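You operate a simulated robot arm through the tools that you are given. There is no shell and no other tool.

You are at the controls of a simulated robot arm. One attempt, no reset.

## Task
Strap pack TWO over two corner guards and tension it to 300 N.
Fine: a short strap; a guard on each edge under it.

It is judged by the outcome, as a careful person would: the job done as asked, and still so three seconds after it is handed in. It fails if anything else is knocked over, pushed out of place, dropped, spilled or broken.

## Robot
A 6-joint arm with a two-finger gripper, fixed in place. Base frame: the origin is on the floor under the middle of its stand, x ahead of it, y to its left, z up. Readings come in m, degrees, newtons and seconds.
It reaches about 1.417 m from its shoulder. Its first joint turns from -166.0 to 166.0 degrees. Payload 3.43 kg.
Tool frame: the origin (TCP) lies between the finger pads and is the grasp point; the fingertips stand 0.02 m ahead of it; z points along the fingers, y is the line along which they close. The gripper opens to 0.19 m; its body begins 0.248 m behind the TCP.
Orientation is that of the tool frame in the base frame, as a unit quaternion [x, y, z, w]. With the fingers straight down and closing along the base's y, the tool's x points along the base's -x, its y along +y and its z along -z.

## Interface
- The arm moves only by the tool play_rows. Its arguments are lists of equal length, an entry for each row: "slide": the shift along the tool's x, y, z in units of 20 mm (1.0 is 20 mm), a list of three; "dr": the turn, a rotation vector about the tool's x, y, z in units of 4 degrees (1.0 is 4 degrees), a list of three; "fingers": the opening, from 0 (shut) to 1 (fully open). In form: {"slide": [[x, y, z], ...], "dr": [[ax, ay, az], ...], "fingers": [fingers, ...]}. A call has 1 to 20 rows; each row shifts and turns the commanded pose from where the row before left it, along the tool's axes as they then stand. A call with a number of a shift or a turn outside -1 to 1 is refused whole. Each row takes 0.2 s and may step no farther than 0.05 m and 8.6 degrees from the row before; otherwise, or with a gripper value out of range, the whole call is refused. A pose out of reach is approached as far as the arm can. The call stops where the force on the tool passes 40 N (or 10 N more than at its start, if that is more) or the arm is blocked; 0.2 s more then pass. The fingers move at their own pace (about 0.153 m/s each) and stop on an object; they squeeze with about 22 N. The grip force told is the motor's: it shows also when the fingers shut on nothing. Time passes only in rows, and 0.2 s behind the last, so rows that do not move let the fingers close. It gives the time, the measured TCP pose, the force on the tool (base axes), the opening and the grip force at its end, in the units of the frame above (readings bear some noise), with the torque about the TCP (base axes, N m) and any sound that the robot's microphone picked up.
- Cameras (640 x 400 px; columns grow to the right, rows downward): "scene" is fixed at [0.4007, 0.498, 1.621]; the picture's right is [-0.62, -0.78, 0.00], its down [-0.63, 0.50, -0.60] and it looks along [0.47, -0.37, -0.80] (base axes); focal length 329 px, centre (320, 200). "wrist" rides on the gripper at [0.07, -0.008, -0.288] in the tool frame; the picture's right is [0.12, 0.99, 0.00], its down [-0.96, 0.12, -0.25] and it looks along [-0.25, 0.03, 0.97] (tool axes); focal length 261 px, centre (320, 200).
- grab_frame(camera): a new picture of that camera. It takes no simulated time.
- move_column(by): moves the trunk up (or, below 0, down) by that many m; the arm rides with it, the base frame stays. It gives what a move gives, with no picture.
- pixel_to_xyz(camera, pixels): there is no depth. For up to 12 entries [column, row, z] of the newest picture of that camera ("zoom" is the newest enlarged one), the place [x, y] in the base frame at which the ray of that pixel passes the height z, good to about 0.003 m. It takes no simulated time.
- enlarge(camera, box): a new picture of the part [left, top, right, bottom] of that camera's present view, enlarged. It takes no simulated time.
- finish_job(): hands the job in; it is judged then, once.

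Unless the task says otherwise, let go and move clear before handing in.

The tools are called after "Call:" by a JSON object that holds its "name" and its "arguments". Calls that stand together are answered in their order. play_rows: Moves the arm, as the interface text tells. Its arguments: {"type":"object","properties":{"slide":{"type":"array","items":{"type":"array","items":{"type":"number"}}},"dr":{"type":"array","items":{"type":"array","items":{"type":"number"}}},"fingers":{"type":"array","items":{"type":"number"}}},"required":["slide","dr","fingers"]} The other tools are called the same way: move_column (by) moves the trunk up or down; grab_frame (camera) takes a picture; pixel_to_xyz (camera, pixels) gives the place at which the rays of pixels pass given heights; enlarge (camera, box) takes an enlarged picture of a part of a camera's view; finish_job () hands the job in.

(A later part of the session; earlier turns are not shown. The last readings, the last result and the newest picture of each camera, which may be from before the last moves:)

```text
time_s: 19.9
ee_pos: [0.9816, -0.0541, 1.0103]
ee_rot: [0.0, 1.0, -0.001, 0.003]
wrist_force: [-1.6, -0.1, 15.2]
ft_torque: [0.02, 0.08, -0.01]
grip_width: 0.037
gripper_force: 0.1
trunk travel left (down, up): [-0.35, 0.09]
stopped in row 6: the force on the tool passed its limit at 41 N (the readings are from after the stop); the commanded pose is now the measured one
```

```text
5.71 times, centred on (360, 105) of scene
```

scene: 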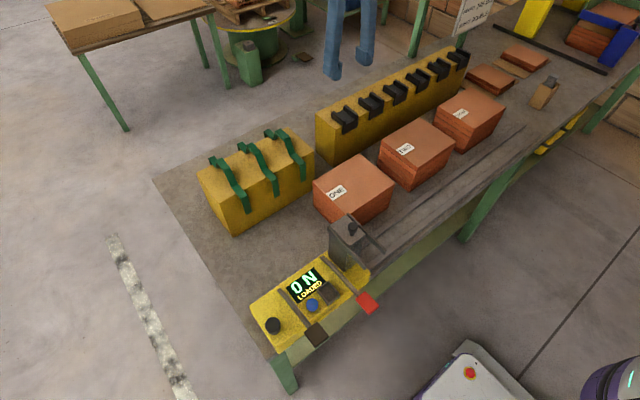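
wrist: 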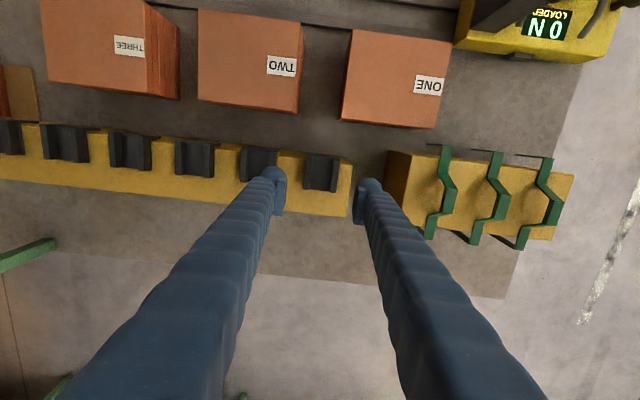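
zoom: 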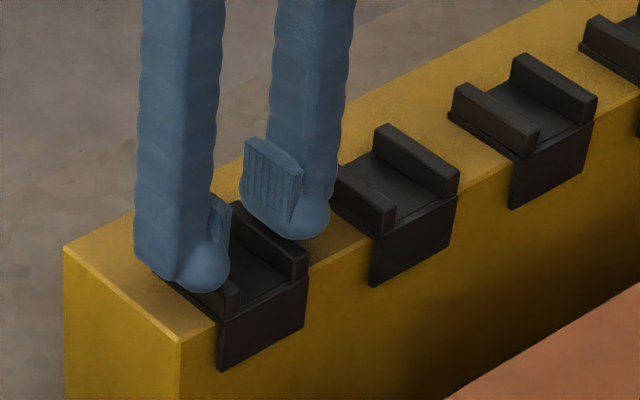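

The readings show z=1.010 with 15 N upward and the fingers at 0.037, so the rounded fingertips rode up onto the wall tops instead of gripping the sides. I'll raise, reopen and check that the guard hasn't moved.

Call:
{"name": "play_rows", "arguments": {"slide": [[0, 0, -0.7], [0, 0, -0.7], [0, 0, 0], [0, 0, 0]], "dr": [[0, 0, 0], [0, 0, 0], [0, 0, 0], [0, 0, 0]], "fingers": [0.2, 0.2, 0.37, 0.37]}}

Call:
{"name": "enlarge", "arguments": {"camera": "wrist", "box": [240, 120, 400, 230]}}

Call:
{"name": "enlarge", "arguments": {"camera": "scene", "box": [320, 70, 400, 140]}}

```text
time_s: 20.9
ee_pos: [0.9827, -0.054, 1.0357]
ee_rot: [0.0, 1.0, 0.0, 0.002]
wrist_force: [0.3, 0.6, -0.1]
ft_torque: [0.0, 0.01, 0.01]
grip_width: 0.0706
gripper_force: 0.1
trunk travel left (down, up): [-0.35, 0.09]
```

```text
3.64 times, centred on (320, 175) of wrist
```

zoom: 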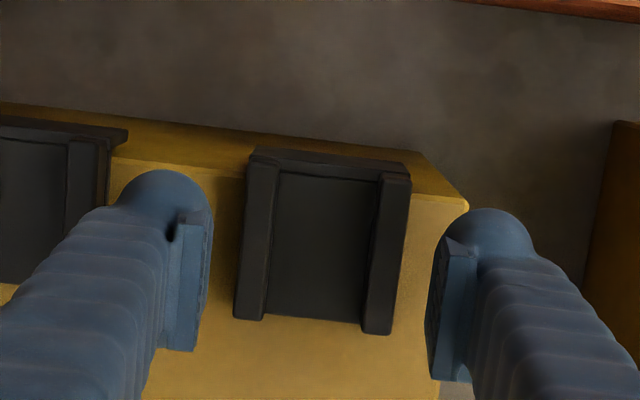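

```text
5.71 times, centred on (360, 105) of scene
```

zoom: 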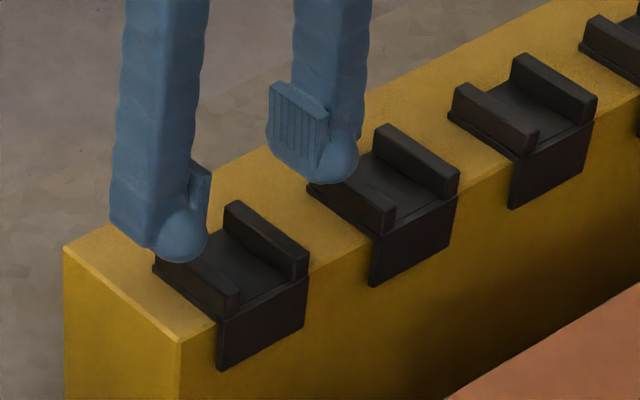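

Guard 1 is unmoved and the fingers are centred. The flat pads end about 7 mm above the tips, so I need to go lower, nearly touching the rack top at z≈0.977.

Call:
{"name": "play_rows", "arguments": {"slide": [[0.1, 0, 0.8], [0, 0, 0.6], [0, 0, 0.3], [0, 0, 0.1], [0, 0, 0]], "dr": [[0, 0, 0], [0, 0, 0], [0, 0, 0], [0, 0, 0], [0, 0, 0]], "fingers": [0.37, 0.37, 0.37, 0.37, 0.37]}}

Call:
{"name": "enlarge", "arguments": {"camera": "scene", "box": [320, 70, 400, 140]}}

```text
time_s: 22.1
ee_pos: [0.9795, -0.0553, 1.0002]
ee_rot: [0.0, 1.0, -0.001, 0.002]
wrist_force: [0.3, 0.4, 0.6]
ft_torque: [-0.02, 0.02, 0.0]
grip_width: 0.0704
gripper_force: 0.0
trunk travel left (down, up): [-0.35, 0.09]
```

```text
5.71 times, centred on (360, 105) of scene
```

zoom: 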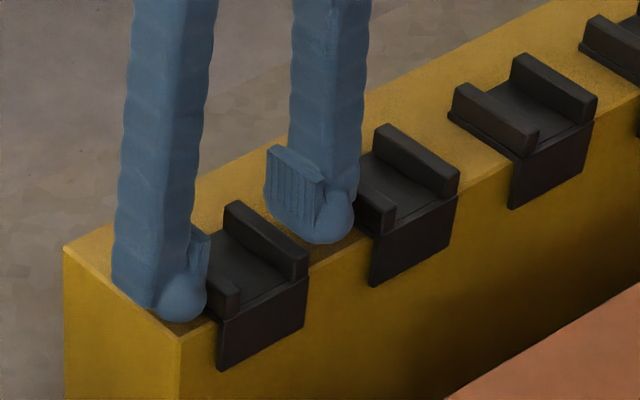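

No contact yet at z=1.000. I'll go 2.5 mm lower and close on the guard sides.

Call:
{"name": "play_rows", "arguments": {"slide": [[0, 0, 0.1], [0, 0.03, 0.03], [0, 0, 0], [0, 0, 0], [0, 0, 0]], "dr": [[0, 0, 0], [0, 0, 0], [0, 0, 0], [0, 0, 0], [0, 0, 0]], "fingers": [0.37, 0.37, 0.25, 0.25, 0.25]}}

Call:
{"name": "enlarge", "arguments": {"camera": "scene", "box": [320, 70, 400, 140]}}

Call:
{"name": "enlarge", "arguments": {"camera": "wrist", "box": [240, 120, 400, 230]}}

```text
time_s: 23.3
ee_pos: [0.9794, -0.0535, 0.9973]
ee_rot: [0.0, 1.0, 0.0, 0.002]
wrist_force: [0.0, 0.0, 0.2]
ft_torque: [0.0, 0.0, -0.02]
grip_width: 0.0575
gripper_force: 21.7
trunk travel left (down, up): [-0.35, 0.09]
```

```text
5.71 times, centred on (360, 105) of scene
```

zoom: 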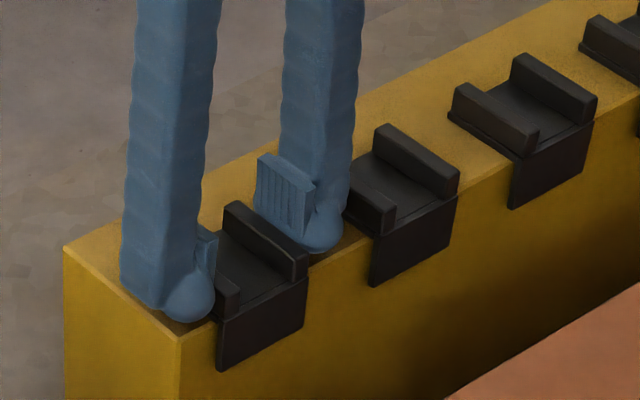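

```text
3.64 times, centred on (320, 175) of wrist
```

zoom: 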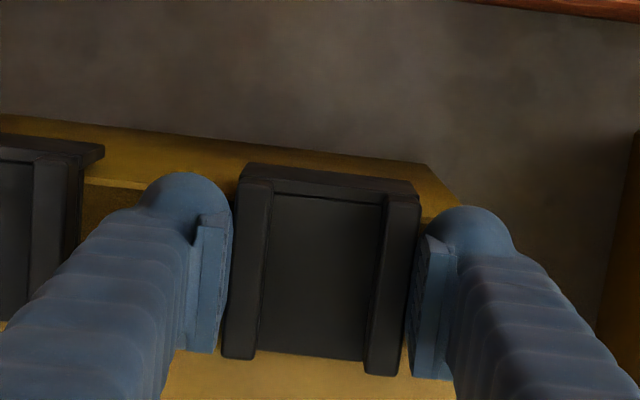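

The grip is good: width 0.0575 at 21.7 N. I'll lift guard 1 clear and check that it's held.

Call:
{"name": "play_rows", "arguments": {"slide": [[0, 0, -0.5], [0, 0, -1], [0, 0, -1], [0, 0, -1], [0, 0, -1], [0, 0, -0.7]], "dr": [[0, 0, 0], [0, 0, 0], [0, 0, 0], [0, 0, 0], [0, 0, 0], [0, 0, 0]], "fingers": [0.25, 0.25, 0.25, 0.25, 0.25, 0.25]}}

Call:
{"name": "enlarge", "arguments": {"camera": "scene", "box": [310, 40, 420, 140]}}

Call:
{"name": "enlarge", "arguments": {"camera": "wrist", "box": [240, 120, 400, 230]}}

```text
time_s: 24.7
ee_pos: [0.9793, -0.0533, 1.1017]
ee_rot: [-0.001, 1.0, 0.0, 0.002]
wrist_force: [-0.9, 0.1, -0.7]
ft_torque: [-0.04, 0.0, 0.0]
grip_width: 0.0572
gripper_force: 21.9
trunk travel left (down, up): [-0.35, 0.09]
```

```text
4.00 times, centred on (365, 90) of scene
```

zoom: 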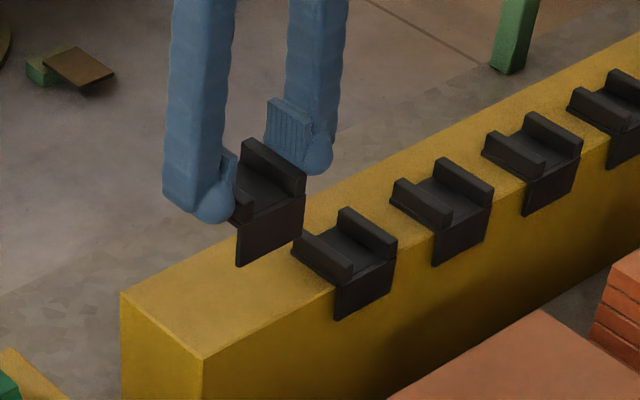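

```text
3.64 times, centred on (320, 175) of wrist
```

zoom: 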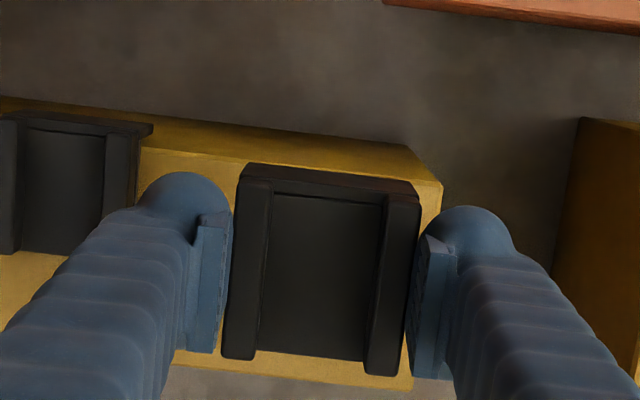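

Guard 1 is held level. I'll measure where it sits relative to the tool, then carry it toward pack TWO's near edge.

Call:
{"name": "pixel_to_xyz", "arguments": {"camera": "zoom", "pixels": [[238, 186, 1.0965], [222, 358, 1.0965], [422, 205, 1.0965], [402, 375, 1.0965], [247, 165, 1.048], [416, 183, 1.048]]}}

Call:
{"name": "play_rows", "arguments": {"slide": [[0.95, -0.65, 0], [0.95, -0.65, 0], [0.95, -0.65, 0], [0.95, -0.65, 0], [0.95, -0.65, 0], [0.95, -0.65, 0], [0.95, -0.65, 0], [0.95, -0.65, 0], [0.95, -0.65, 0], [0.95, -0.65, 0], [0.95, -0.65, 0], [0.95, -0.65, 0], [0, 0, 0]], "dr": [[0, 0, 0], [0, 0, 0], [0, 0, 0], [0, 0, 0], [0, 0, 0], [0, 0, 0], [0, 0, 0], [0, 0, 0], [0, 0, 0], [0, 0, 0], [0, 0, 0], [0, 0, 0], [0, 0, 0]], "fingers": [0.25, 0.25, 0.25, 0.25, 0.25, 0.25, 0.25, 0.25, 0.25, 0.25, 0.25, 0.25, 0.25]}}

Call:
{"name": "grab_frame", "arguments": {"camera": "wrist"}}

Call:
{"name": "grab_frame", "arguments": {"camera": "scene"}}

```text
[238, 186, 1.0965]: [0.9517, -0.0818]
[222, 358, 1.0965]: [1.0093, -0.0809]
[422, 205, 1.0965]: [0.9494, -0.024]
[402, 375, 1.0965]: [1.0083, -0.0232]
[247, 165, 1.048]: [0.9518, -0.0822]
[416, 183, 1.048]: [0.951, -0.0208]
```

```text
time_s: 27.5
ee_pos: [0.7517, -0.2101, 1.1013]
ee_rot: [0.0, 1.0, 0.0, 0.001]
wrist_force: [-0.1, 0.1, 0.6]
ft_torque: [0.03, -0.01, 0.03]
grip_width: 0.0575
gripper_force: 22.1
trunk travel left (down, up): [-0.35, 0.09]
```

```text
taken
```

wrist: 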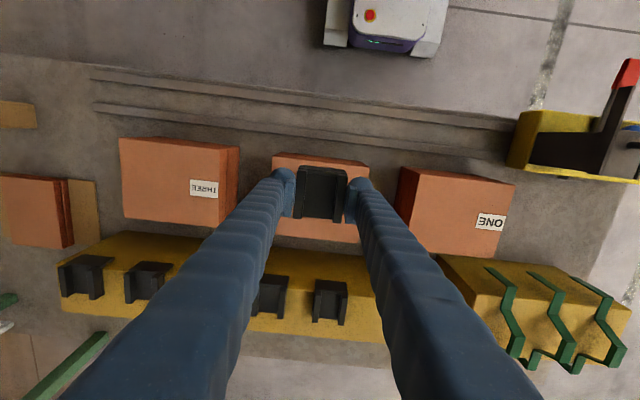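

```text
taken
```

scene: 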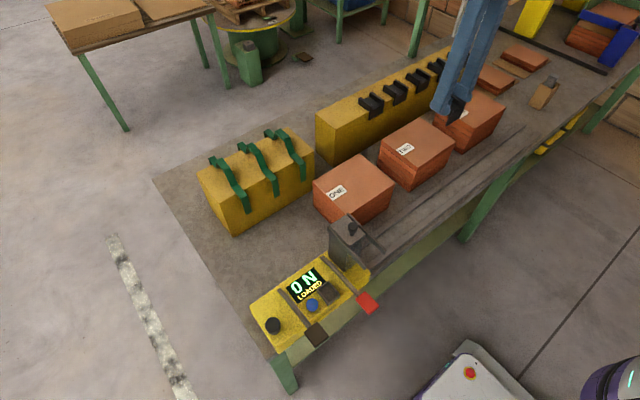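

The guard hangs over pack TWO's near edge. I'll re-measure that edge from this closer view before lowering.

Call:
{"name": "enlarge", "arguments": {"camera": "wrist", "box": [260, 140, 380, 250]}}

```text
3.64 times, centred on (320, 195) of wrist
```

zoom: 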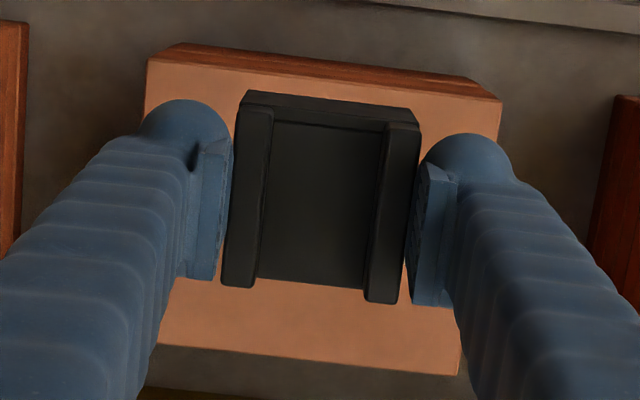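

Call:
{"name": "pixel_to_xyz", "arguments": {"camera": "zoom", "pixels": [[147, 60, 0.922], [502, 100, 0.922], [160, 343, 0.922], [458, 375, 0.922], [330, 80, 0.922], [147, 60, 0.915], [502, 100, 0.915]]}}

```text
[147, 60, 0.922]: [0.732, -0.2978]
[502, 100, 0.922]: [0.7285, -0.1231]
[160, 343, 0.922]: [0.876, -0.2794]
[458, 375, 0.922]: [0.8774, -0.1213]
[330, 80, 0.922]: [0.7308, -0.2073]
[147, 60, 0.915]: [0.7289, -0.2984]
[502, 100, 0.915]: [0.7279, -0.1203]
```

Pack TWO's near face is at x≈0.7305 with its centre at y≈-0.2095. I'll step 2.5 mm outward and lower the guard until its plate is just above the pack top.

Call:
{"name": "play_rows", "arguments": {"slide": [[0.12, 0.03, 0.5], [0, 0, 1], [0, 0, 1], [0, 0, 1], [0, 0, 1], [0, 0, 1], [0, 0, 0.5], [0, 0, 0.5], [0, 0, 0.5], [0, 0, 0.5], [0, 0, 0.1], [0, 0, 0]], "dr": [[0, 0, 0], [0, 0, 0], [0, 0, 0], [0, 0, 0], [0, 0, 0], [0, 0, 0], [0, 0, 0], [0, 0, 0], [0, 0, 0], [0, 0, 0], [0, 0, 0], [0, 0, 0]], "fingers": [0.25, 0.25, 0.25, 0.25, 0.25, 0.25, 0.25, 0.25, 0.25, 0.25, 0.25, 0.25]}}

Call:
{"name": "enlarge", "arguments": {"camera": "scene", "box": [375, 95, 475, 185]}}

Call:
{"name": "enlarge", "arguments": {"camera": "wrist", "box": [240, 120, 400, 250]}}

```text
time_s: 30.1
ee_pos: [0.749, -0.209, 0.9473]
ee_rot: [0.0, 1.0, 0.0, 0.002]
wrist_force: [-0.3, 1.0, -0.1]
ft_torque: [-0.02, -0.02, 0.03]
grip_width: 0.0577
gripper_force: 22.1
trunk travel left (down, up): [-0.35, 0.09]
```

```text
4.44 times, centred on (425, 140) of scene
```

zoom: 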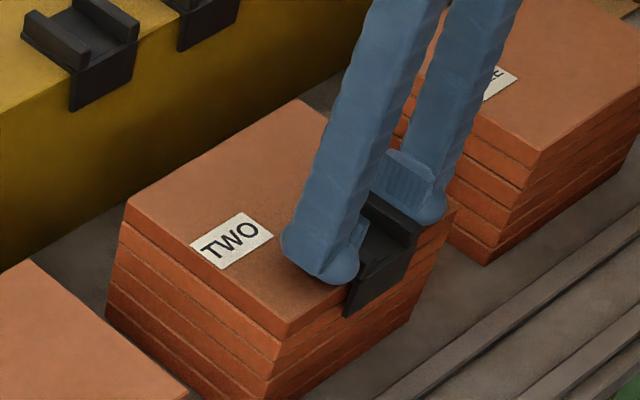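

```text
3.08 times, centred on (320, 185) of wrist
```

zoom: 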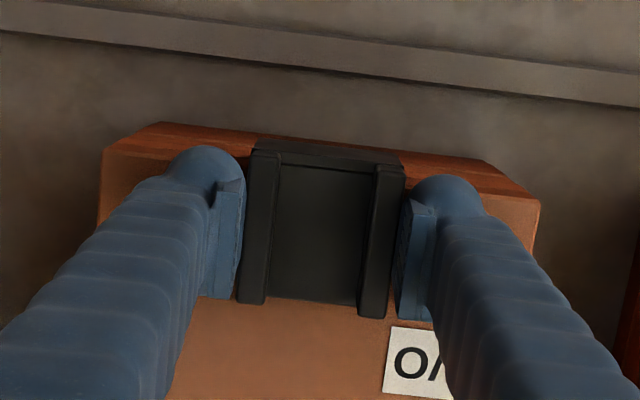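

The flange is in front of the near face and the force is still zero. I'll lower a few more millimetres to contact.

Call:
{"name": "play_rows", "arguments": {"slide": [[0, 0, 0.1], [0, 0, 0.05], [0, 0, 0.05], [0, 0, 0]], "dr": [[0, 0, 0], [0, 0, 0], [0, 0, 0], [0, 0, 0]], "fingers": [0.25, 0.25, 0.25, 0.25]}}

```text
time_s: 31.1
ee_pos: [0.7483, -0.2093, 0.9454]
ee_rot: [0.0, 1.0, -0.001, 0.002]
wrist_force: [1.4, -0.3, 17.0]
ft_torque: [-0.01, -0.06, 0.0]
grip_width: 0.0577
gripper_force: 22.2
trunk travel left (down, up): [-0.35, 0.09]
```

There is 17 N of contact at z=0.9454, so the guard is seated on the pack top. I'll ease up slightly and slide it inward in small steps until the flange meets the face.

Call:
{"name": "play_rows", "arguments": {"slide": [[0, 0, -0.08], [-0.1, 0, 0], [-0.05, 0, 0], [0, 0, 0]], "dr": [[0, 0, 0], [0, 0, 0], [0, 0, 0], [0, 0, 0]], "fingers": [0.25, 0.25, 0.25, 0.25]}}

Call:
{"name": "enlarge", "arguments": {"camera": "scene", "box": [400, 115, 460, 165]}}

```text
time_s: 32.1
ee_pos: [0.7514, -0.2089, 0.9465]
ee_rot: [0.001, 1.0, 0.0, 0.001]
wrist_force: [-1.0, 0.1, 1.3]
ft_torque: [0.0, -0.03, -0.01]
grip_width: 0.0574
gripper_force: 22.0
trunk travel left (down, up): [-0.35, 0.09]
```

```text
8.00 times, centred on (430, 140) of scene
```

zoom: 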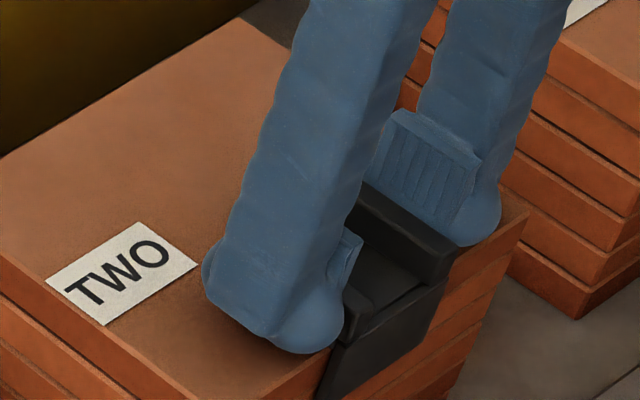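

Call:
{"name": "play_rows", "arguments": {"slide": [[-0.05, 0, 0], [-0.05, 0, 0], [0, 0, 0]], "dr": [[0, 0, 0], [0, 0, 0], [0, 0, 0]], "fingers": [0.25, 0.25, 0.25]}}

```text
time_s: 32.9
ee_pos: [0.7538, -0.2095, 0.9462]
ee_rot: [0.0, 1.0, -0.001, 0.0]
wrist_force: [-7.3, -1.4, -1.1]
ft_torque: [-0.05, 0.22, 0.02]
grip_width: 0.0575
gripper_force: 22.6
trunk travel left (down, up): [-0.35, 0.09]
```

The flange is now touching the face (-7 N in x). I'll ease off, press down lightly, release and rise.

Call:
{"name": "play_rows", "arguments": {"slide": [[0.03, 0, 0.05], [0, 0, 0], [0, 0, 0], [0, 0, 0], [0, 0, -0.5], [0, 0, -1], [0, 0, -1], [0, 0, -1], [0, 0, -1], [0, 0, -1], [0, 0, -1], [0, 0, -1], [0, 0, -1]], "dr": [[0, 0, 0], [0, 0, 0], [0, 0, 0], [0, 0, 0], [0, 0, 0], [0, 0, 0], [0, 0, 0], [0, 0, 0], [0, 0, 0], [0, 0, 0], [0, 0, 0], [0, 0, 0], [0, 0, 0]], "fingers": [0.25, 0.38, 0.38, 0.38, 0.38, 0.38, 0.38, 0.38, 0.38, 0.38, 0.38, 0.38, 0.38]}}

Call:
{"name": "enlarge", "arguments": {"camera": "scene", "box": [375, 105, 475, 185]}}

Call:
{"name": "enlarge", "arguments": {"camera": "wrist", "box": [240, 120, 400, 250]}}

```text
time_s: 35.7
ee_pos: [0.7541, -0.2082, 1.1156]
ee_rot: [0.0, 1.0, -0.001, 0.002]
wrist_force: [0.0, 0.7, 0.2]
ft_torque: [0.01, -0.01, 0.02]
grip_width: 0.0722
gripper_force: 0.1
trunk travel left (down, up): [-0.35, 0.09]
```

```text
5.00 times, centred on (425, 145) of scene
```

zoom: 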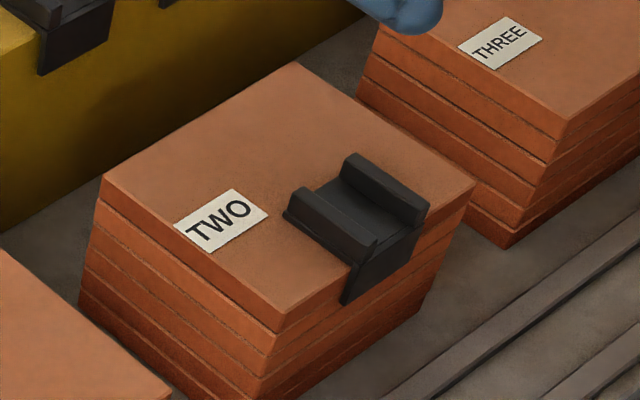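

```text
3.08 times, centred on (320, 185) of wrist
```

zoom: 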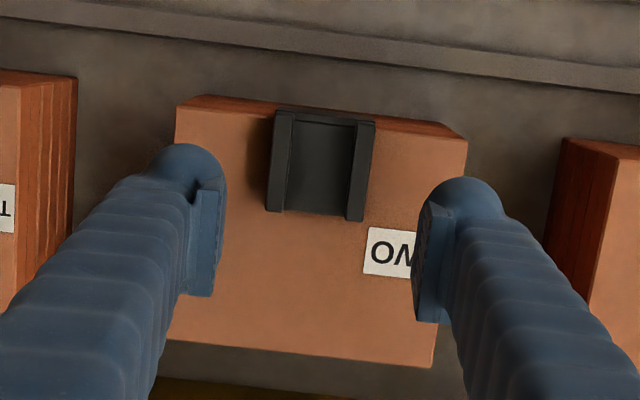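

Guard 1 sits square on the near edge. Next is guard 2 from the rack, estimated at y≈-0.1615, so I'll go above it and look.

Call:
{"name": "play_rows", "arguments": {"slide": [[-0.942, 0.195, 0], [-0.942, 0.195, 0], [-0.942, 0.195, 0], [-0.942, 0.195, 0], [-0.942, 0.195, 0], [-0.942, 0.195, 0], [-0.942, 0.195, 0], [-0.942, 0.195, 0], [-0.942, 0.195, 0], [-0.942, 0.195, 0], [-0.942, 0.195, 0], [-0.942, 0.195, 0], [0, 0, 0]], "dr": [[0, 0, 0], [0, 0, 0], [0, 0, 0], [0, 0, 0], [0, 0, 0], [0, 0, 0], [0, 0, 0], [0, 0, 0], [0, 0, 0], [0, 0, 0], [0, 0, 0], [0, 0, 0], [0, 0, 0]], "fingers": [0.37, 0.37, 0.37, 0.37, 0.37, 0.37, 0.37, 0.37, 0.37, 0.37, 0.37, 0.37, 0.37]}}

Call:
{"name": "enlarge", "arguments": {"camera": "wrist", "box": [250, 125, 390, 215]}}

Call:
{"name": "pixel_to_xyz", "arguments": {"camera": "zoom", "pixels": [[320, 200, 0.992]]}}

```text
time_s: 38.5
ee_pos: [0.9796, -0.163, 1.1169]
ee_rot: [0.0, 1.0, 0.001, 0.002]
wrist_force: [-0.6, 0.0, 0.2]
ft_torque: [0.02, -0.05, -0.01]
grip_width: 0.0702
gripper_force: 0.1
trunk travel left (down, up): [-0.35, 0.09]
```

```text
4.44 times, centred on (320, 170) of wrist
```

zoom: 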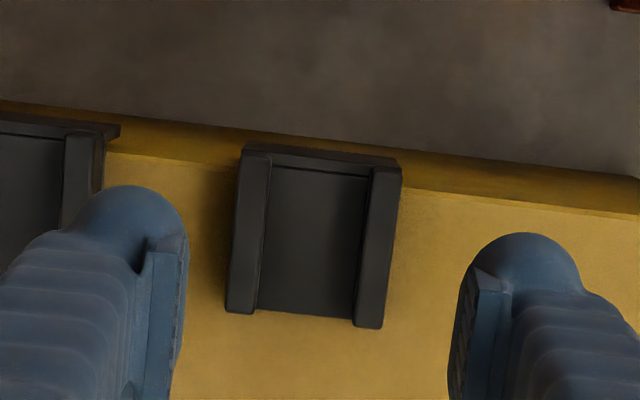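

```text
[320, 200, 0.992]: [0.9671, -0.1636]
```

Call:
{"name": "pixel_to_xyz", "arguments": {"camera": "zoom", "pixels": [[242, 152, 0.992], [226, 312, 0.992], [402, 170, 0.992], [384, 328, 0.992], [104, 140, 0.992]]}}

```text
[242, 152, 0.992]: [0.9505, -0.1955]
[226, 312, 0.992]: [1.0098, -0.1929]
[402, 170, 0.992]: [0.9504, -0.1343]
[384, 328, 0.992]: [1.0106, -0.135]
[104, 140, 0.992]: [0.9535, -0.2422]
```

Guard 2 is centred at y≈-0.164 over x 0.9505–1.010, with guard 3's edge at -0.242. I'll descend to the same grip height (0.9975) and close.

Call:
{"name": "play_rows", "arguments": {"slide": [[0, -0.05, 1], [0, 0, 1], [0, 0, 1], [0, 0, 1], [0, 0, 1], [0, 0, 0.5], [0, 0, 0.3], [0, 0, 0.15], [0, 0, 0], [0, 0, 0], [0, 0, 0], [0, 0, 0]], "dr": [[0, 0, 0], [0, 0, 0], [0, 0, 0], [0, 0, 0], [0, 0, 0], [0, 0, 0], [0, 0, 0], [0, 0, 0], [0, 0, 0], [0, 0, 0], [0, 0, 0], [0, 0, 0]], "fingers": [0.37, 0.37, 0.37, 0.37, 0.37, 0.37, 0.37, 0.37, 0.37, 0.25, 0.25, 0.25]}}

Call:
{"name": "enlarge", "arguments": {"camera": "scene", "box": [330, 60, 420, 140]}}

```text
time_s: 41.1
ee_pos: [0.9798, -0.164, 0.9966]
ee_rot: [0.0, 1.0, 0.0, 0.002]
wrist_force: [0.8, 0.2, 0.2]
ft_torque: [0.0, 0.0, 0.01]
grip_width: 0.0576
gripper_force: 22.5
trunk travel left (down, up): [-0.35, 0.09]
```

```text
5.00 times, centred on (375, 100) of scene
```

zoom: 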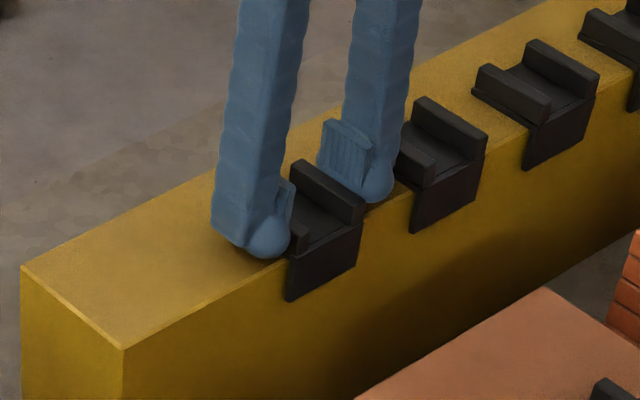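

Guard 2 is gripped (0.0576, 22.5 N). I'll lift it and begin the 180° turn about the tool axis so its flange faces away for the far edge.

Call:
{"name": "play_rows", "arguments": {"slide": [[0, 0, -0.5], [0, 0, -1], [0, 0, -1], [0, 0, -1], [0, 0, -1], [0, 0, -1], [0, 0, -1], [0, 0, -1], [0, 0, -1], [0, 0, 0], [0, 0, 0], [0, 0, 0], [0, 0, 0], [0, 0, 0], [0, 0, 0], [0, 0, 0], [0, 0, 0], [0, 0, 0], [0, 0, 0], [0, 0, 0]], "dr": [[0, 0, 0], [0, 0, 0], [0, 0, 0], [0, 0, 0], [0, 0, 0], [0, 0, 0], [0, 0, 0], [0, 0, 0], [0, 0, 0], [0, 0, 0.5], [0, 0, 1], [0, 0, 1], [0, 0, 1], [0, 0, 1], [0, 0, 1], [0, 0, 1], [0, 0, 1], [0, 0, 1], [0, 0, 1], [0, 0, 0.5]], "fingers": [0.25, 0.25, 0.25, 0.25, 0.25, 0.25, 0.25, 0.25, 0.25, 0.25, 0.25, 0.25, 0.25, 0.25, 0.25, 0.25, 0.25, 0.25, 0.25, 0.25]}}

Call:
{"name": "grab_frame", "arguments": {"camera": "scene"}}

```text
time_s: 45.3
ee_pos: [0.9788, -0.1629, 1.1671]
ee_rot: [0.343, 0.939, 0.0, 0.002]
wrist_force: [-0.2, -0.4, 0.0]
ft_torque: [-0.03, -0.02, -0.02]
grip_width: 0.0577
gripper_force: 22.1
trunk travel left (down, up): [-0.35, 0.09]
```

```text
taken
```

scene: 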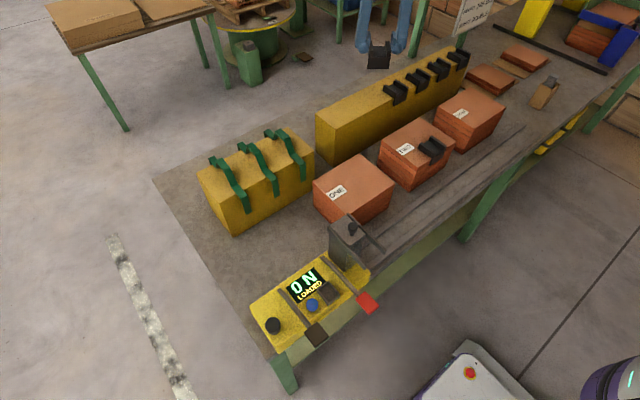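

The 40° turn went through with the guard held. I'll continue turning.

Call:
{"name": "play_rows", "arguments": {"slide": [[0, 0, 0], [0, 0, 0], [0, 0, 0], [0, 0, 0], [0, 0, 0], [0, 0, 0], [0, 0, 0], [0, 0, 0], [0, 0, 0], [0, 0, 0], [0, 0, 0], [0, 0, 0], [0, 0, 0], [0, 0, 0], [0, 0, 0], [0, 0, 0], [0, 0, 0], [0, 0, 0], [0, 0, 0], [0, 0, 0]], "dr": [[0, 0, 0.5], [0, 0, 1], [0, 0, 1], [0, 0, 1], [0, 0, 1], [0, 0, 1], [0, 0, 1], [0, 0, 1], [0, 0, 1], [0, 0, 1], [0, 0, 1], [0, 0, 1], [0, 0, 1], [0, 0, 1], [0, 0, 1], [0, 0, 1], [0, 0, 1], [0, 0, 1], [0, 0, 1], [0, 0, 0.5]], "fingers": [0.25, 0.25, 0.25, 0.25, 0.25, 0.25, 0.25, 0.25, 0.25, 0.25, 0.25, 0.25, 0.25, 0.25, 0.25, 0.25, 0.25, 0.25, 0.25, 0.25]}}

Call:
{"name": "play_rows", "arguments": {"slide": [[0, 0, 0], [0, 0, 0], [0, 0, 0], [0, 0, 0], [0, 0, 0], [0, 0, 0], [0, 0, 0], [0, 0, 0], [0, 0, 0], [0, 0, 0], [0, 0, 0], [0, 0, 0], [0, 0, 0], [0, 0, 0], [0, 0, 0], [0, 0, 0], [0, 0, 0]], "dr": [[0, 0, 0.5], [0, 0, 1], [0, 0, 1], [0, 0, 1], [0, 0, 1], [0, 0, 1], [0, 0, 1], [0, 0, 1], [0, 0, 1], [0, 0, 1], [0, 0, 1], [0, 0, 1], [0, 0, 1], [0, 0, 1], [0, 0, 1], [0, 0, 1], [0, 0, 0.5]], "fingers": [0.25, 0.25, 0.25, 0.25, 0.25, 0.25, 0.25, 0.25, 0.25, 0.25, 0.25, 0.25, 0.25, 0.25, 0.25, 0.25, 0.25]}}

Call:
{"name": "grab_frame", "arguments": {"camera": "scene"}}

Call:
{"name": "grab_frame", "arguments": {"camera": "wrist"}}

```text
time_s: 49.5
ee_pos: [0.9794, -0.163, 1.1666]
ee_rot: [0.848, 0.53, 0.002, 0.002]
wrist_force: [0.2, 0.0, -0.8]
ft_torque: [0.0, 0.01, 0.02]
grip_width: 0.057
gripper_force: 22.4
trunk travel left (down, up): [-0.35, 0.09]
```

```text
time_s: 53.1
ee_pos: [0.9796, -0.1631, 1.1674]
ee_rot: [1.0, -0.001, 0.002, 0.0]
wrist_force: [-0.8, 0.9, 0.1]
ft_torque: [-0.03, -0.01, 0.0]
grip_width: 0.0576
gripper_force: 22.3
trunk travel left (down, up): [-0.35, 0.09]
```

```text
taken
```

scene: 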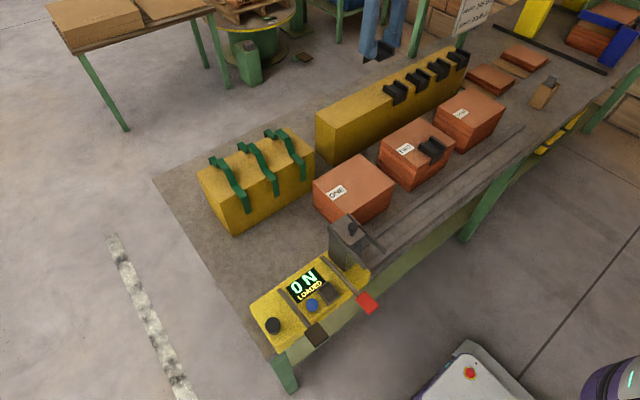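

```text
taken
```

wrist: 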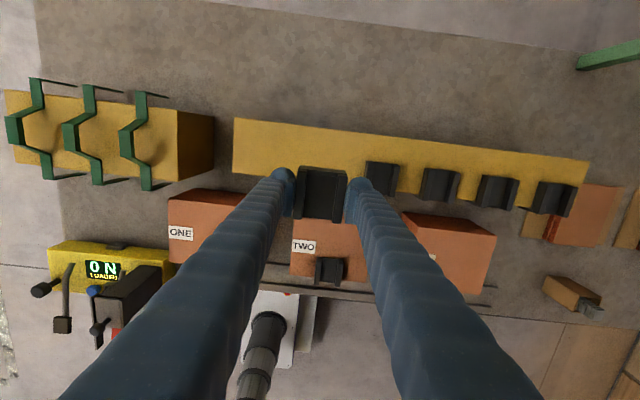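

The tool is now turned 180° with the guard held, so tool +x is now base +x. I'll carry it over pack TWO's far edge.

Call:
{"name": "play_rows", "arguments": {"slide": [[-0.869, 0.331, 0], [-0.869, 0.331, 0], [-0.869, 0.331, 0], [-0.869, 0.331, 0], [-0.869, 0.331, 0], [-0.869, 0.331, 0], [-0.869, 0.331, 0], [0, 0, 1], [0, 0, 1], [0, 0, 1], [0, 0, 0]], "dr": [[0, 0, 0], [0, 0, 0], [0, 0, 0], [0, 0, 0], [0, 0, 0], [0, 0, 0], [0, 0, 0], [0, 0, 0], [0, 0, 0], [0, 0, 0], [0, 0, 0]], "fingers": [0.25, 0.25, 0.25, 0.25, 0.25, 0.25, 0.25, 0.25, 0.25, 0.25, 0.25]}}

Call:
{"name": "enlarge", "arguments": {"camera": "wrist", "box": [240, 120, 400, 250]}}

Call:
{"name": "enlarge", "arguments": {"camera": "scene", "box": [360, 60, 480, 190]}}

```text
time_s: 55.5
ee_pos: [0.8555, -0.2091, 1.1076]
ee_rot: [1.0, 0.0, 0.001, -0.001]
wrist_force: [-0.5, -0.4, 0.1]
ft_torque: [-0.03, -0.01, -0.02]
grip_width: 0.0574
gripper_force: 22.3
trunk travel left (down, up): [-0.35, 0.09]
```

```text
3.08 times, centred on (320, 185) of wrist
```

zoom: 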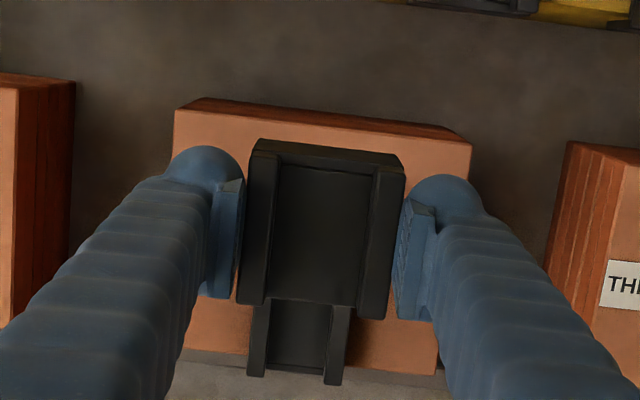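

```text
3.08 times, centred on (420, 125) of scene
```

zoom: 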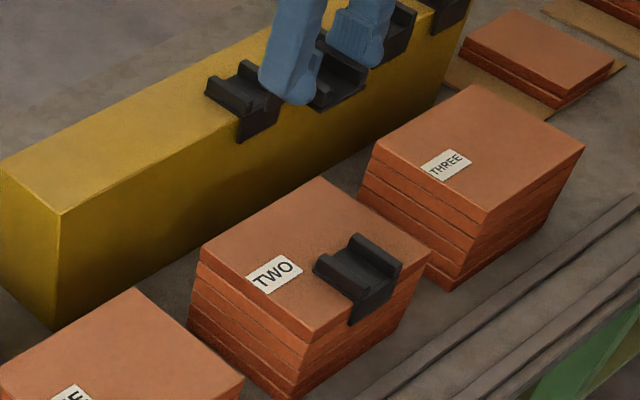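

Call:
{"name": "pixel_to_xyz", "arguments": {"camera": "wrist", "pixels": [[272.9, 155.8, 0.924], [369.4, 167.1, 0.924], [320, 161.6, 0.924], [296.3, 240.2, 0.94], [327.1, 244.7, 0.94]]}}

```text
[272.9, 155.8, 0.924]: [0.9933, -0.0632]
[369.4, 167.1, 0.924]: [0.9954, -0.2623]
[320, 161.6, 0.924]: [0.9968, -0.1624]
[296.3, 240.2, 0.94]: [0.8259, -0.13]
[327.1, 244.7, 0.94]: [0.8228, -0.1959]
```

That used the older wrist frame, so I'll take a fresh one and measure again.

Call:
{"name": "grab_frame", "arguments": {"camera": "wrist"}}

Call:
{"name": "pixel_to_xyz", "arguments": {"camera": "wrist", "pixels": [[272.9, 155.8, 0.924], [369.4, 167.1, 0.924], [320, 161.6, 0.924], [296.3, 240.2, 0.94], [327.1, 244.7, 0.94]]}}

```text
taken
```

wrist: 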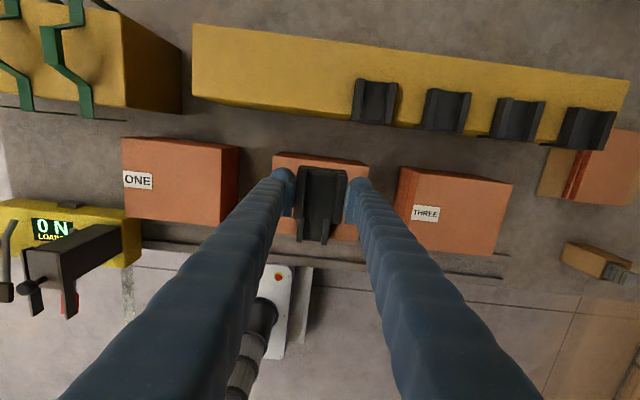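

```text
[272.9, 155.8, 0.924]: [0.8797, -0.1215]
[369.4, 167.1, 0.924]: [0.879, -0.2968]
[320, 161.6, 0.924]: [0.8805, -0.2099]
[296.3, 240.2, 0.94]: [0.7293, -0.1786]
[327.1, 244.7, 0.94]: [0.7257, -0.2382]
```

The far face is at x≈0.8795 and guard 1's centre is at y≈-0.2084. I'll shift 4 mm outward and lower guard 2 to just above the pack top.

Call:
{"name": "play_rows", "arguments": {"slide": [[0.22, -0.03, 0.5], [0, 0, 1], [0, 0, 1], [0, 0, 1], [0, 0, 1], [0, 0, 1], [0, 0, 0.5], [0, 0, 0.5], [0, 0, 0.5], [0, 0, 0.5], [0, 0, 0.4], [0, 0, 0]], "dr": [[0, 0, 0], [0, 0, 0], [0, 0, 0], [0, 0, 0], [0, 0, 0], [0, 0, 0], [0, 0, 0], [0, 0, 0], [0, 0, 0], [0, 0, 0], [0, 0, 0], [0, 0, 0]], "fingers": [0.25, 0.25, 0.25, 0.25, 0.25, 0.25, 0.25, 0.25, 0.25, 0.25, 0.25, 0.25]}}

Call:
{"name": "enlarge", "arguments": {"camera": "wrist", "box": [240, 120, 400, 250]}}

Call:
{"name": "enlarge", "arguments": {"camera": "scene", "box": [360, 80, 470, 190]}}

```text
time_s: 58.1
ee_pos: [0.8634, -0.2092, 0.9489]
ee_rot: [1.0, 0.0, 0.002, 0.0]
wrist_force: [0.0, 0.6, -0.2]
ft_torque: [-0.03, 0.0, -0.01]
grip_width: 0.0577
gripper_force: 21.7
trunk travel left (down, up): [-0.35, 0.09]
```

```text
3.08 times, centred on (320, 185) of wrist
```

zoom: 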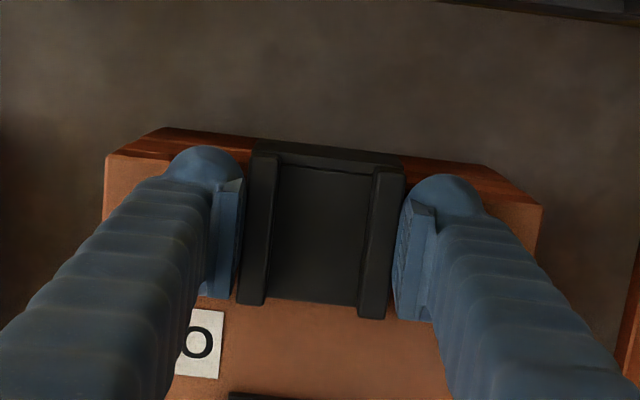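

```text
3.64 times, centred on (415, 135) of scene
```

zoom: 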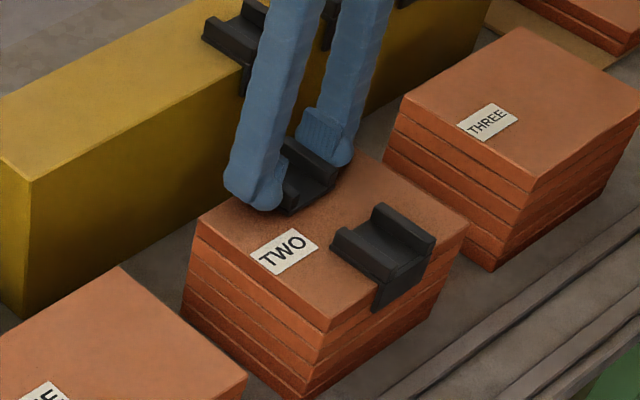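

The flange is behind the far face and there is no contact force. I'll lower the last 3 mm and slide it inward in small steps.

Call:
{"name": "play_rows", "arguments": {"slide": [[0, 0, 0.1], [0, 0, 0.05], [0, 0, 0]], "dr": [[0, 0, 0], [0, 0, 0], [0, 0, 0]], "fingers": [0.25, 0.25, 0.25]}}

```text
time_s: 58.9
ee_pos: [0.8625, -0.209, 0.9466]
ee_rot: [1.0, 0.0, 0.002, 0.0]
wrist_force: [-0.2, -0.5, 13.8]
ft_torque: [0.04, 0.41, -0.01]
grip_width: 0.0575
gripper_force: 21.9
trunk travel left (down, up): [-0.35, 0.09]
```

Call:
{"name": "play_rows", "arguments": {"slide": [[0, 0, -0.06], [-0.1, 0, 0], [-0.1, 0, 0], [-0.05, 0, 0], [0, 0, 0]], "dr": [[0, 0, 0], [0, 0, 0], [0, 0, 0], [0, 0, 0], [0, 0, 0]], "fingers": [0.25, 0.25, 0.25, 0.25, 0.25]}}

```text
time_s: 60.1
ee_pos: [0.8568, -0.2082, 0.947]
ee_rot: [1.0, 0.0, 0.002, 0.0]
wrist_force: [4.2, 0.5, 5.0]
ft_torque: [0.0, 0.08, -0.01]
grip_width: 0.0576
gripper_force: 22.5
trunk travel left (down, up): [-0.35, 0.09]
```

Call:
{"name": "play_rows", "arguments": {"slide": [[-0.05, 0, 0], [0, 0, 0]], "dr": [[0, 0, 0], [0, 0, 0]], "fingers": [0.25, 0.25]}}

```text
time_s: 60.7
ee_pos: [0.8573, -0.2087, 0.9467]
ee_rot: [1.0, 0.0, 0.002, 0.0]
wrist_force: [7.9, 1.3, 5.3]
ft_torque: [0.05, -0.1, -0.01]
grip_width: 0.0577
gripper_force: 22.3
trunk travel left (down, up): [-0.35, 0.09]
```

The flange is touching the far face (+8 N). I'll ease off, release guard 2 and rise.

Call:
{"name": "play_rows", "arguments": {"slide": [[0.03, 0, 0], [0, 0, 0], [0, 0, 0], [0, 0, 0], [0, 0, -0.5], [0, 0, -1], [0, 0, -1], [0, 0, -1], [0, 0, -1], [0, 0, -1], [0, 0, -1], [0, 0, -1], [0, 0, -1], [0, 0, -1], [0, 0, -1]], "dr": [[0, 0, 0], [0, 0, 0], [0, 0, 0], [0, 0, 0], [0, 0, 0], [0, 0, 0], [0, 0, 0], [0, 0, 0], [0, 0, 0], [0, 0, 0], [0, 0, 0], [0, 0, 0], [0, 0, 0], [0, 0, 0], [0, 0, 0]], "fingers": [0.25, 0.38, 0.38, 0.38, 0.38, 0.38, 0.38, 0.38, 0.38, 0.38, 0.38, 0.38, 0.38, 0.38, 0.38]}}

Call:
{"name": "enlarge", "arguments": {"camera": "scene", "box": [370, 95, 470, 185]}}

Call:
{"name": "enlarge", "arguments": {"camera": "wrist", "box": [240, 110, 400, 240]}}

```text
time_s: 63.9
ee_pos: [0.8559, -0.2101, 1.156]
ee_rot: [1.0, 0.0, 0.002, 0.0]
wrist_force: [-0.5, -0.9, -0.4]
ft_torque: [0.01, -0.01, 0.0]
grip_width: 0.0724
gripper_force: 0.1
trunk travel left (down, up): [-0.35, 0.09]
```

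```text
4.44 times, centred on (420, 140) of scene
```

zoom: 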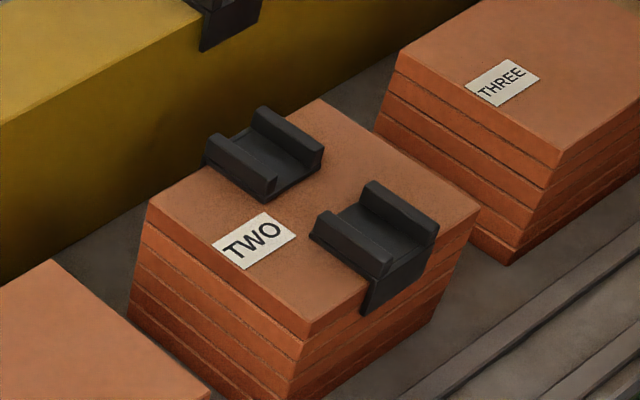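

```text
3.08 times, centred on (320, 175) of wrist
```

zoom: 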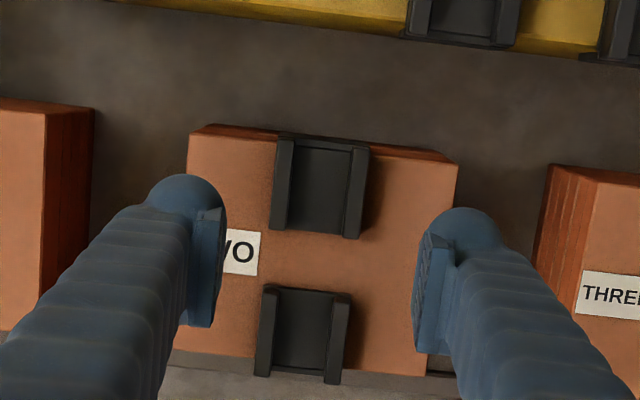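

Both guards sit square on pack TWO's edges with channels aligned. I'll turn the tool back while heading for the straps.

Call:
{"name": "play_rows", "arguments": {"slide": [[0, 0, 0], [0, 0, 0], [0, 0, 0], [0, 0, 0], [0, 0, 0], [0, 0, 0], [0, 0, 0], [0, 0, 0], [0, 0, 0], [0, 0, 0], [0, 0, 0], [0, 0, 0], [0, 0, 0], [0, 0, 0], [0, 0, 0], [0, 0, 0], [0, 0, 0], [0, 0, 0], [0, 0, 0], [0, 0, 0]], "dr": [[0, 0, -1], [0, 0, -1], [0, 0, -1], [0, 0, -1], [0, 0, -1], [0, 0, -1], [0, 0, -1], [0, 0, -1], [0, 0, -1], [0, 0, -1], [0, 0, -1], [0, 0, -1], [0, 0, -1], [0, 0, -1], [0, 0, -1], [0, 0, -1], [0, 0, -1], [0, 0, -1], [0, 0, -1], [0, 0, -1]], "fingers": [0.38, 0.38, 0.38, 0.38, 0.38, 0.38, 0.38, 0.38, 0.38, 0.38, 0.38, 0.38, 0.38, 0.38, 0.38, 0.38, 0.38, 0.38, 0.38, 0.38]}}

Call:
{"name": "play_rows", "arguments": {"slide": [[0, 0, 0], [0, 0, 0], [0, 0, 0], [0, 0, 0], [0, 0, 0], [0, 0, 0], [0, 0, 0], [0, 0, 0], [0, 0, 0], [0, 0, 0], [0, 0, 0], [0, 0, 0], [0, 0, 0], [0, 0, 0], [0, 0, 0], [0, 0, 0], [0, 0, 0], [0, 0, 0], [0, 0, 0], [0, 0, 0]], "dr": [[0, 0, -1], [0, 0, -1], [0, 0, -1], [0, 0, -1], [0, 0, -1], [0, 0, -1], [0, 0, -1], [0, 0, -1], [0, 0, -1], [0, 0, -1], [0, 0, -1], [0, 0, -1], [0, 0, -1], [0, 0, -1], [0, 0, -1], [0, 0, -1], [0, 0, -1], [0, 0, -1], [0, 0, -1], [0, 0, -1]], "fingers": [0.38, 0.38, 0.38, 0.38, 0.38, 0.38, 0.38, 0.38, 0.38, 0.38, 0.38, 0.38, 0.38, 0.38, 0.38, 0.38, 0.38, 0.38, 0.38, 0.38]}}

Call:
{"name": "play_rows", "arguments": {"slide": [[0, 0, 0], [0, 0, 0], [0, 0, 0], [0, 0, 0], [0, 0, 0]], "dr": [[0, 0, -1], [0, 0, -1], [0, 0, -1], [0, 0, -1], [0, 0, -1]], "fingers": [0.38, 0.38, 0.38, 0.38, 0.38]}}

```text
time_s: 68.1
ee_pos: [0.8545, -0.2077, 1.1572]
ee_rot: [0.766, 0.643, 0.001, 0.001]
wrist_force: [-0.3, -0.9, 0.5]
ft_torque: [0.02, -0.02, 0.01]
grip_width: 0.0724
gripper_force: 0.0
trunk travel left (down, up): [-0.35, 0.09]
```

```text
time_s: 72.3
ee_pos: [0.8564, -0.21, 1.157]
ee_rot: [0.175, 0.985, -0.001, 0.001]
wrist_force: [0.0, 0.2, 0.0]
ft_torque: [-0.01, 0.03, -0.05]
grip_width: 0.0722
gripper_force: 0.0
trunk travel left (down, up): [-0.35, 0.09]
```

```text
time_s: 73.5
ee_pos: [0.8565, -0.2082, 1.1579]
ee_rot: [0.0, 1.0, 0.0, 0.001]
wrist_force: [-0.7, 0.3, -0.5]
ft_torque: [-0.03, -0.01, 0.02]
grip_width: 0.0722
gripper_force: 0.0
trunk travel left (down, up): [-0.35, 0.09]
```

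The tool is back to its normal orientation. I'll go above the strap nearest the packs (y≈0.16).

Call:
{"name": "play_rows", "arguments": {"slide": [[-0.346, 0.969, 0], [-0.346, 0.969, 0], [-0.346, 0.969, 0], [-0.346, 0.969, 0], [-0.346, 0.969, 0], [-0.346, 0.969, 0], [-0.346, 0.969, 0], [-0.346, 0.969, 0], [-0.346, 0.969, 0], [-0.346, 0.969, 0], [-0.346, 0.969, 0], [-0.346, 0.969, 0], [-0.346, 0.969, 0], [-0.346, 0.969, 0], [-0.346, 0.969, 0], [-0.346, 0.969, 0], [-0.346, 0.969, 0], [-0.346, 0.969, 0], [-0.346, 0.969, 0], [0, 0, 0]], "dr": [[0, 0, 0], [0, 0, 0], [0, 0, 0], [0, 0, 0], [0, 0, 0], [0, 0, 0], [0, 0, 0], [0, 0, 0], [0, 0, 0], [0, 0, 0], [0, 0, 0], [0, 0, 0], [0, 0, 0], [0, 0, 0], [0, 0, 0], [0, 0, 0], [0, 0, 0], [0, 0, 0], [0, 0, 0], [0, 0, 0]], "fingers": [0.23, 0.23, 0.23, 0.23, 0.23, 0.23, 0.23, 0.23, 0.23, 0.23, 0.23, 0.23, 0.23, 0.23, 0.23, 0.23, 0.23, 0.23, 0.23, 0.23]}}

Call:
{"name": "grab_frame", "arguments": {"camera": "wrist"}}

Call:
{"name": "enlarge", "arguments": {"camera": "scene", "box": [225, 100, 325, 190]}}

Call:
{"name": "enlarge", "arguments": {"camera": "wrist", "box": [260, 110, 380, 230]}}

```text
time_s: 77.7
ee_pos: [0.9889, 0.1612, 1.158]
ee_rot: [0.0, 1.0, 0.0, 0.002]
wrist_force: [-1.0, -0.2, 0.4]
ft_torque: [0.0, -0.01, -0.03]
grip_width: 0.0438
gripper_force: 0.1
trunk travel left (down, up): [-0.35, 0.09]
```

```text
taken
```

wrist: 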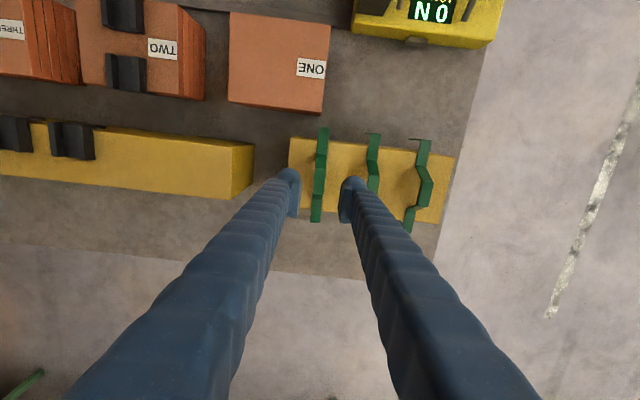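

```text
4.44 times, centred on (275, 145) of scene
```

zoom: 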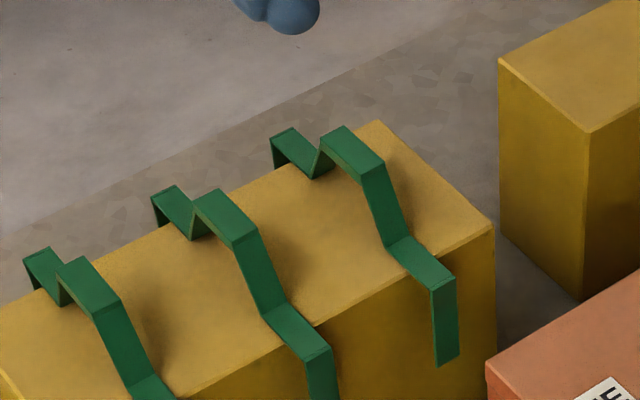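

```text
3.33 times, centred on (320, 170) of wrist
```

zoom: 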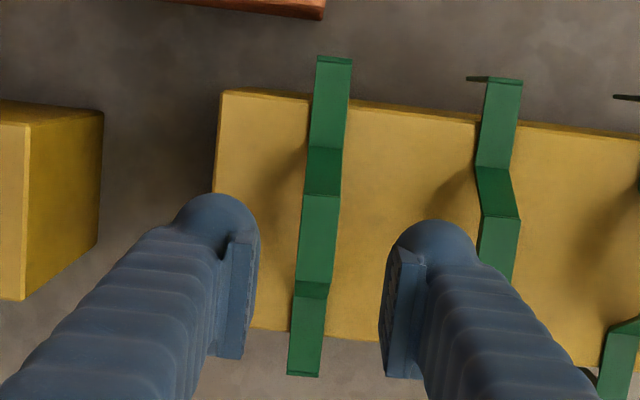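

Call:
{"name": "pixel_to_xyz", "arguments": {"camera": "zoom", "pixels": [[303, 193, 1.028], [340, 196, 1.028], [296, 282, 1.028], [329, 285, 1.028], [316, 60, 0.979], [352, 62, 0.979], [287, 374, 0.979], [319, 377, 0.979]]}}

```text
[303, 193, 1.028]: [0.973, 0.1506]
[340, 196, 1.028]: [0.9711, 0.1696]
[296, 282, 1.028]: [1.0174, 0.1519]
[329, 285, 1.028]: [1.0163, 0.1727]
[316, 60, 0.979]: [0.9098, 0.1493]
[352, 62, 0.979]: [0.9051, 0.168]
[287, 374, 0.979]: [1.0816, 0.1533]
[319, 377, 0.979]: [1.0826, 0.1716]
```

The strap's bridge is centred at (0.9945,0.161). I'll shift and descend so the pads straddle the bridge, then close.

Call:
{"name": "play_rows", "arguments": {"slide": [[-0.29, 0, 0.8], [0, 0, 1], [0, 0, 1], [0, 0, 1], [0, 0, 1], [0, 0, 1], [0, 0, 0.6], [0, 0, 0.4], [0, 0, 0], [0, 0, 0], [0, 0, 0], [0, 0, 0]], "dr": [[0, 0, 0], [0, 0, 0], [0, 0, 0], [0, 0, 0], [0, 0, 0], [0, 0, 0], [0, 0, 0], [0, 0, 0], [0, 0, 0], [0, 0, 0], [0, 0, 0], [0, 0, 0]], "fingers": [0.23, 0.23, 0.23, 0.23, 0.23, 0.23, 0.23, 0.23, 0.23, 0.05, 0.05, 0.05]}}

Call:
{"name": "enlarge", "arguments": {"camera": "scene", "box": [245, 110, 325, 180]}}

Call:
{"name": "enlarge", "arguments": {"camera": "wrist", "box": [240, 110, 400, 230]}}

```text
time_s: 80.3
ee_pos: [0.9935, 0.159, 1.0215]
ee_rot: [0.0, 1.0, 0.0, 0.003]
wrist_force: [0.5, 0.8, -0.4]
ft_torque: [0.01, -0.02, 0.02]
grip_width: 0.0178
gripper_force: 22.2
trunk travel left (down, up): [-0.35, 0.09]
```

```text
5.71 times, centred on (285, 145) of scene
```

zoom: 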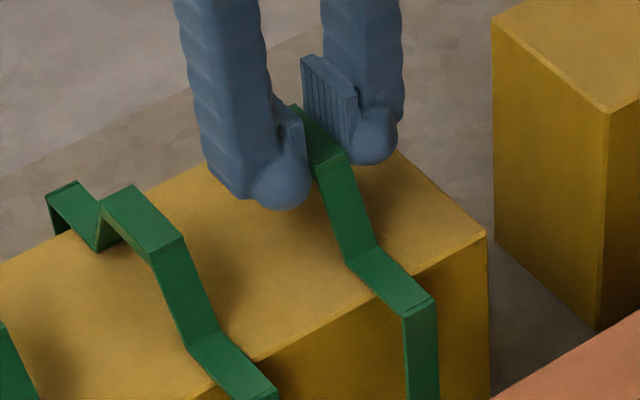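

```text
3.33 times, centred on (320, 170) of wrist
```

zoom: 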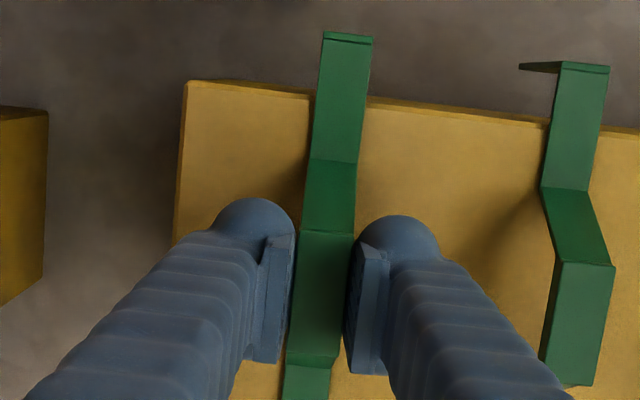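

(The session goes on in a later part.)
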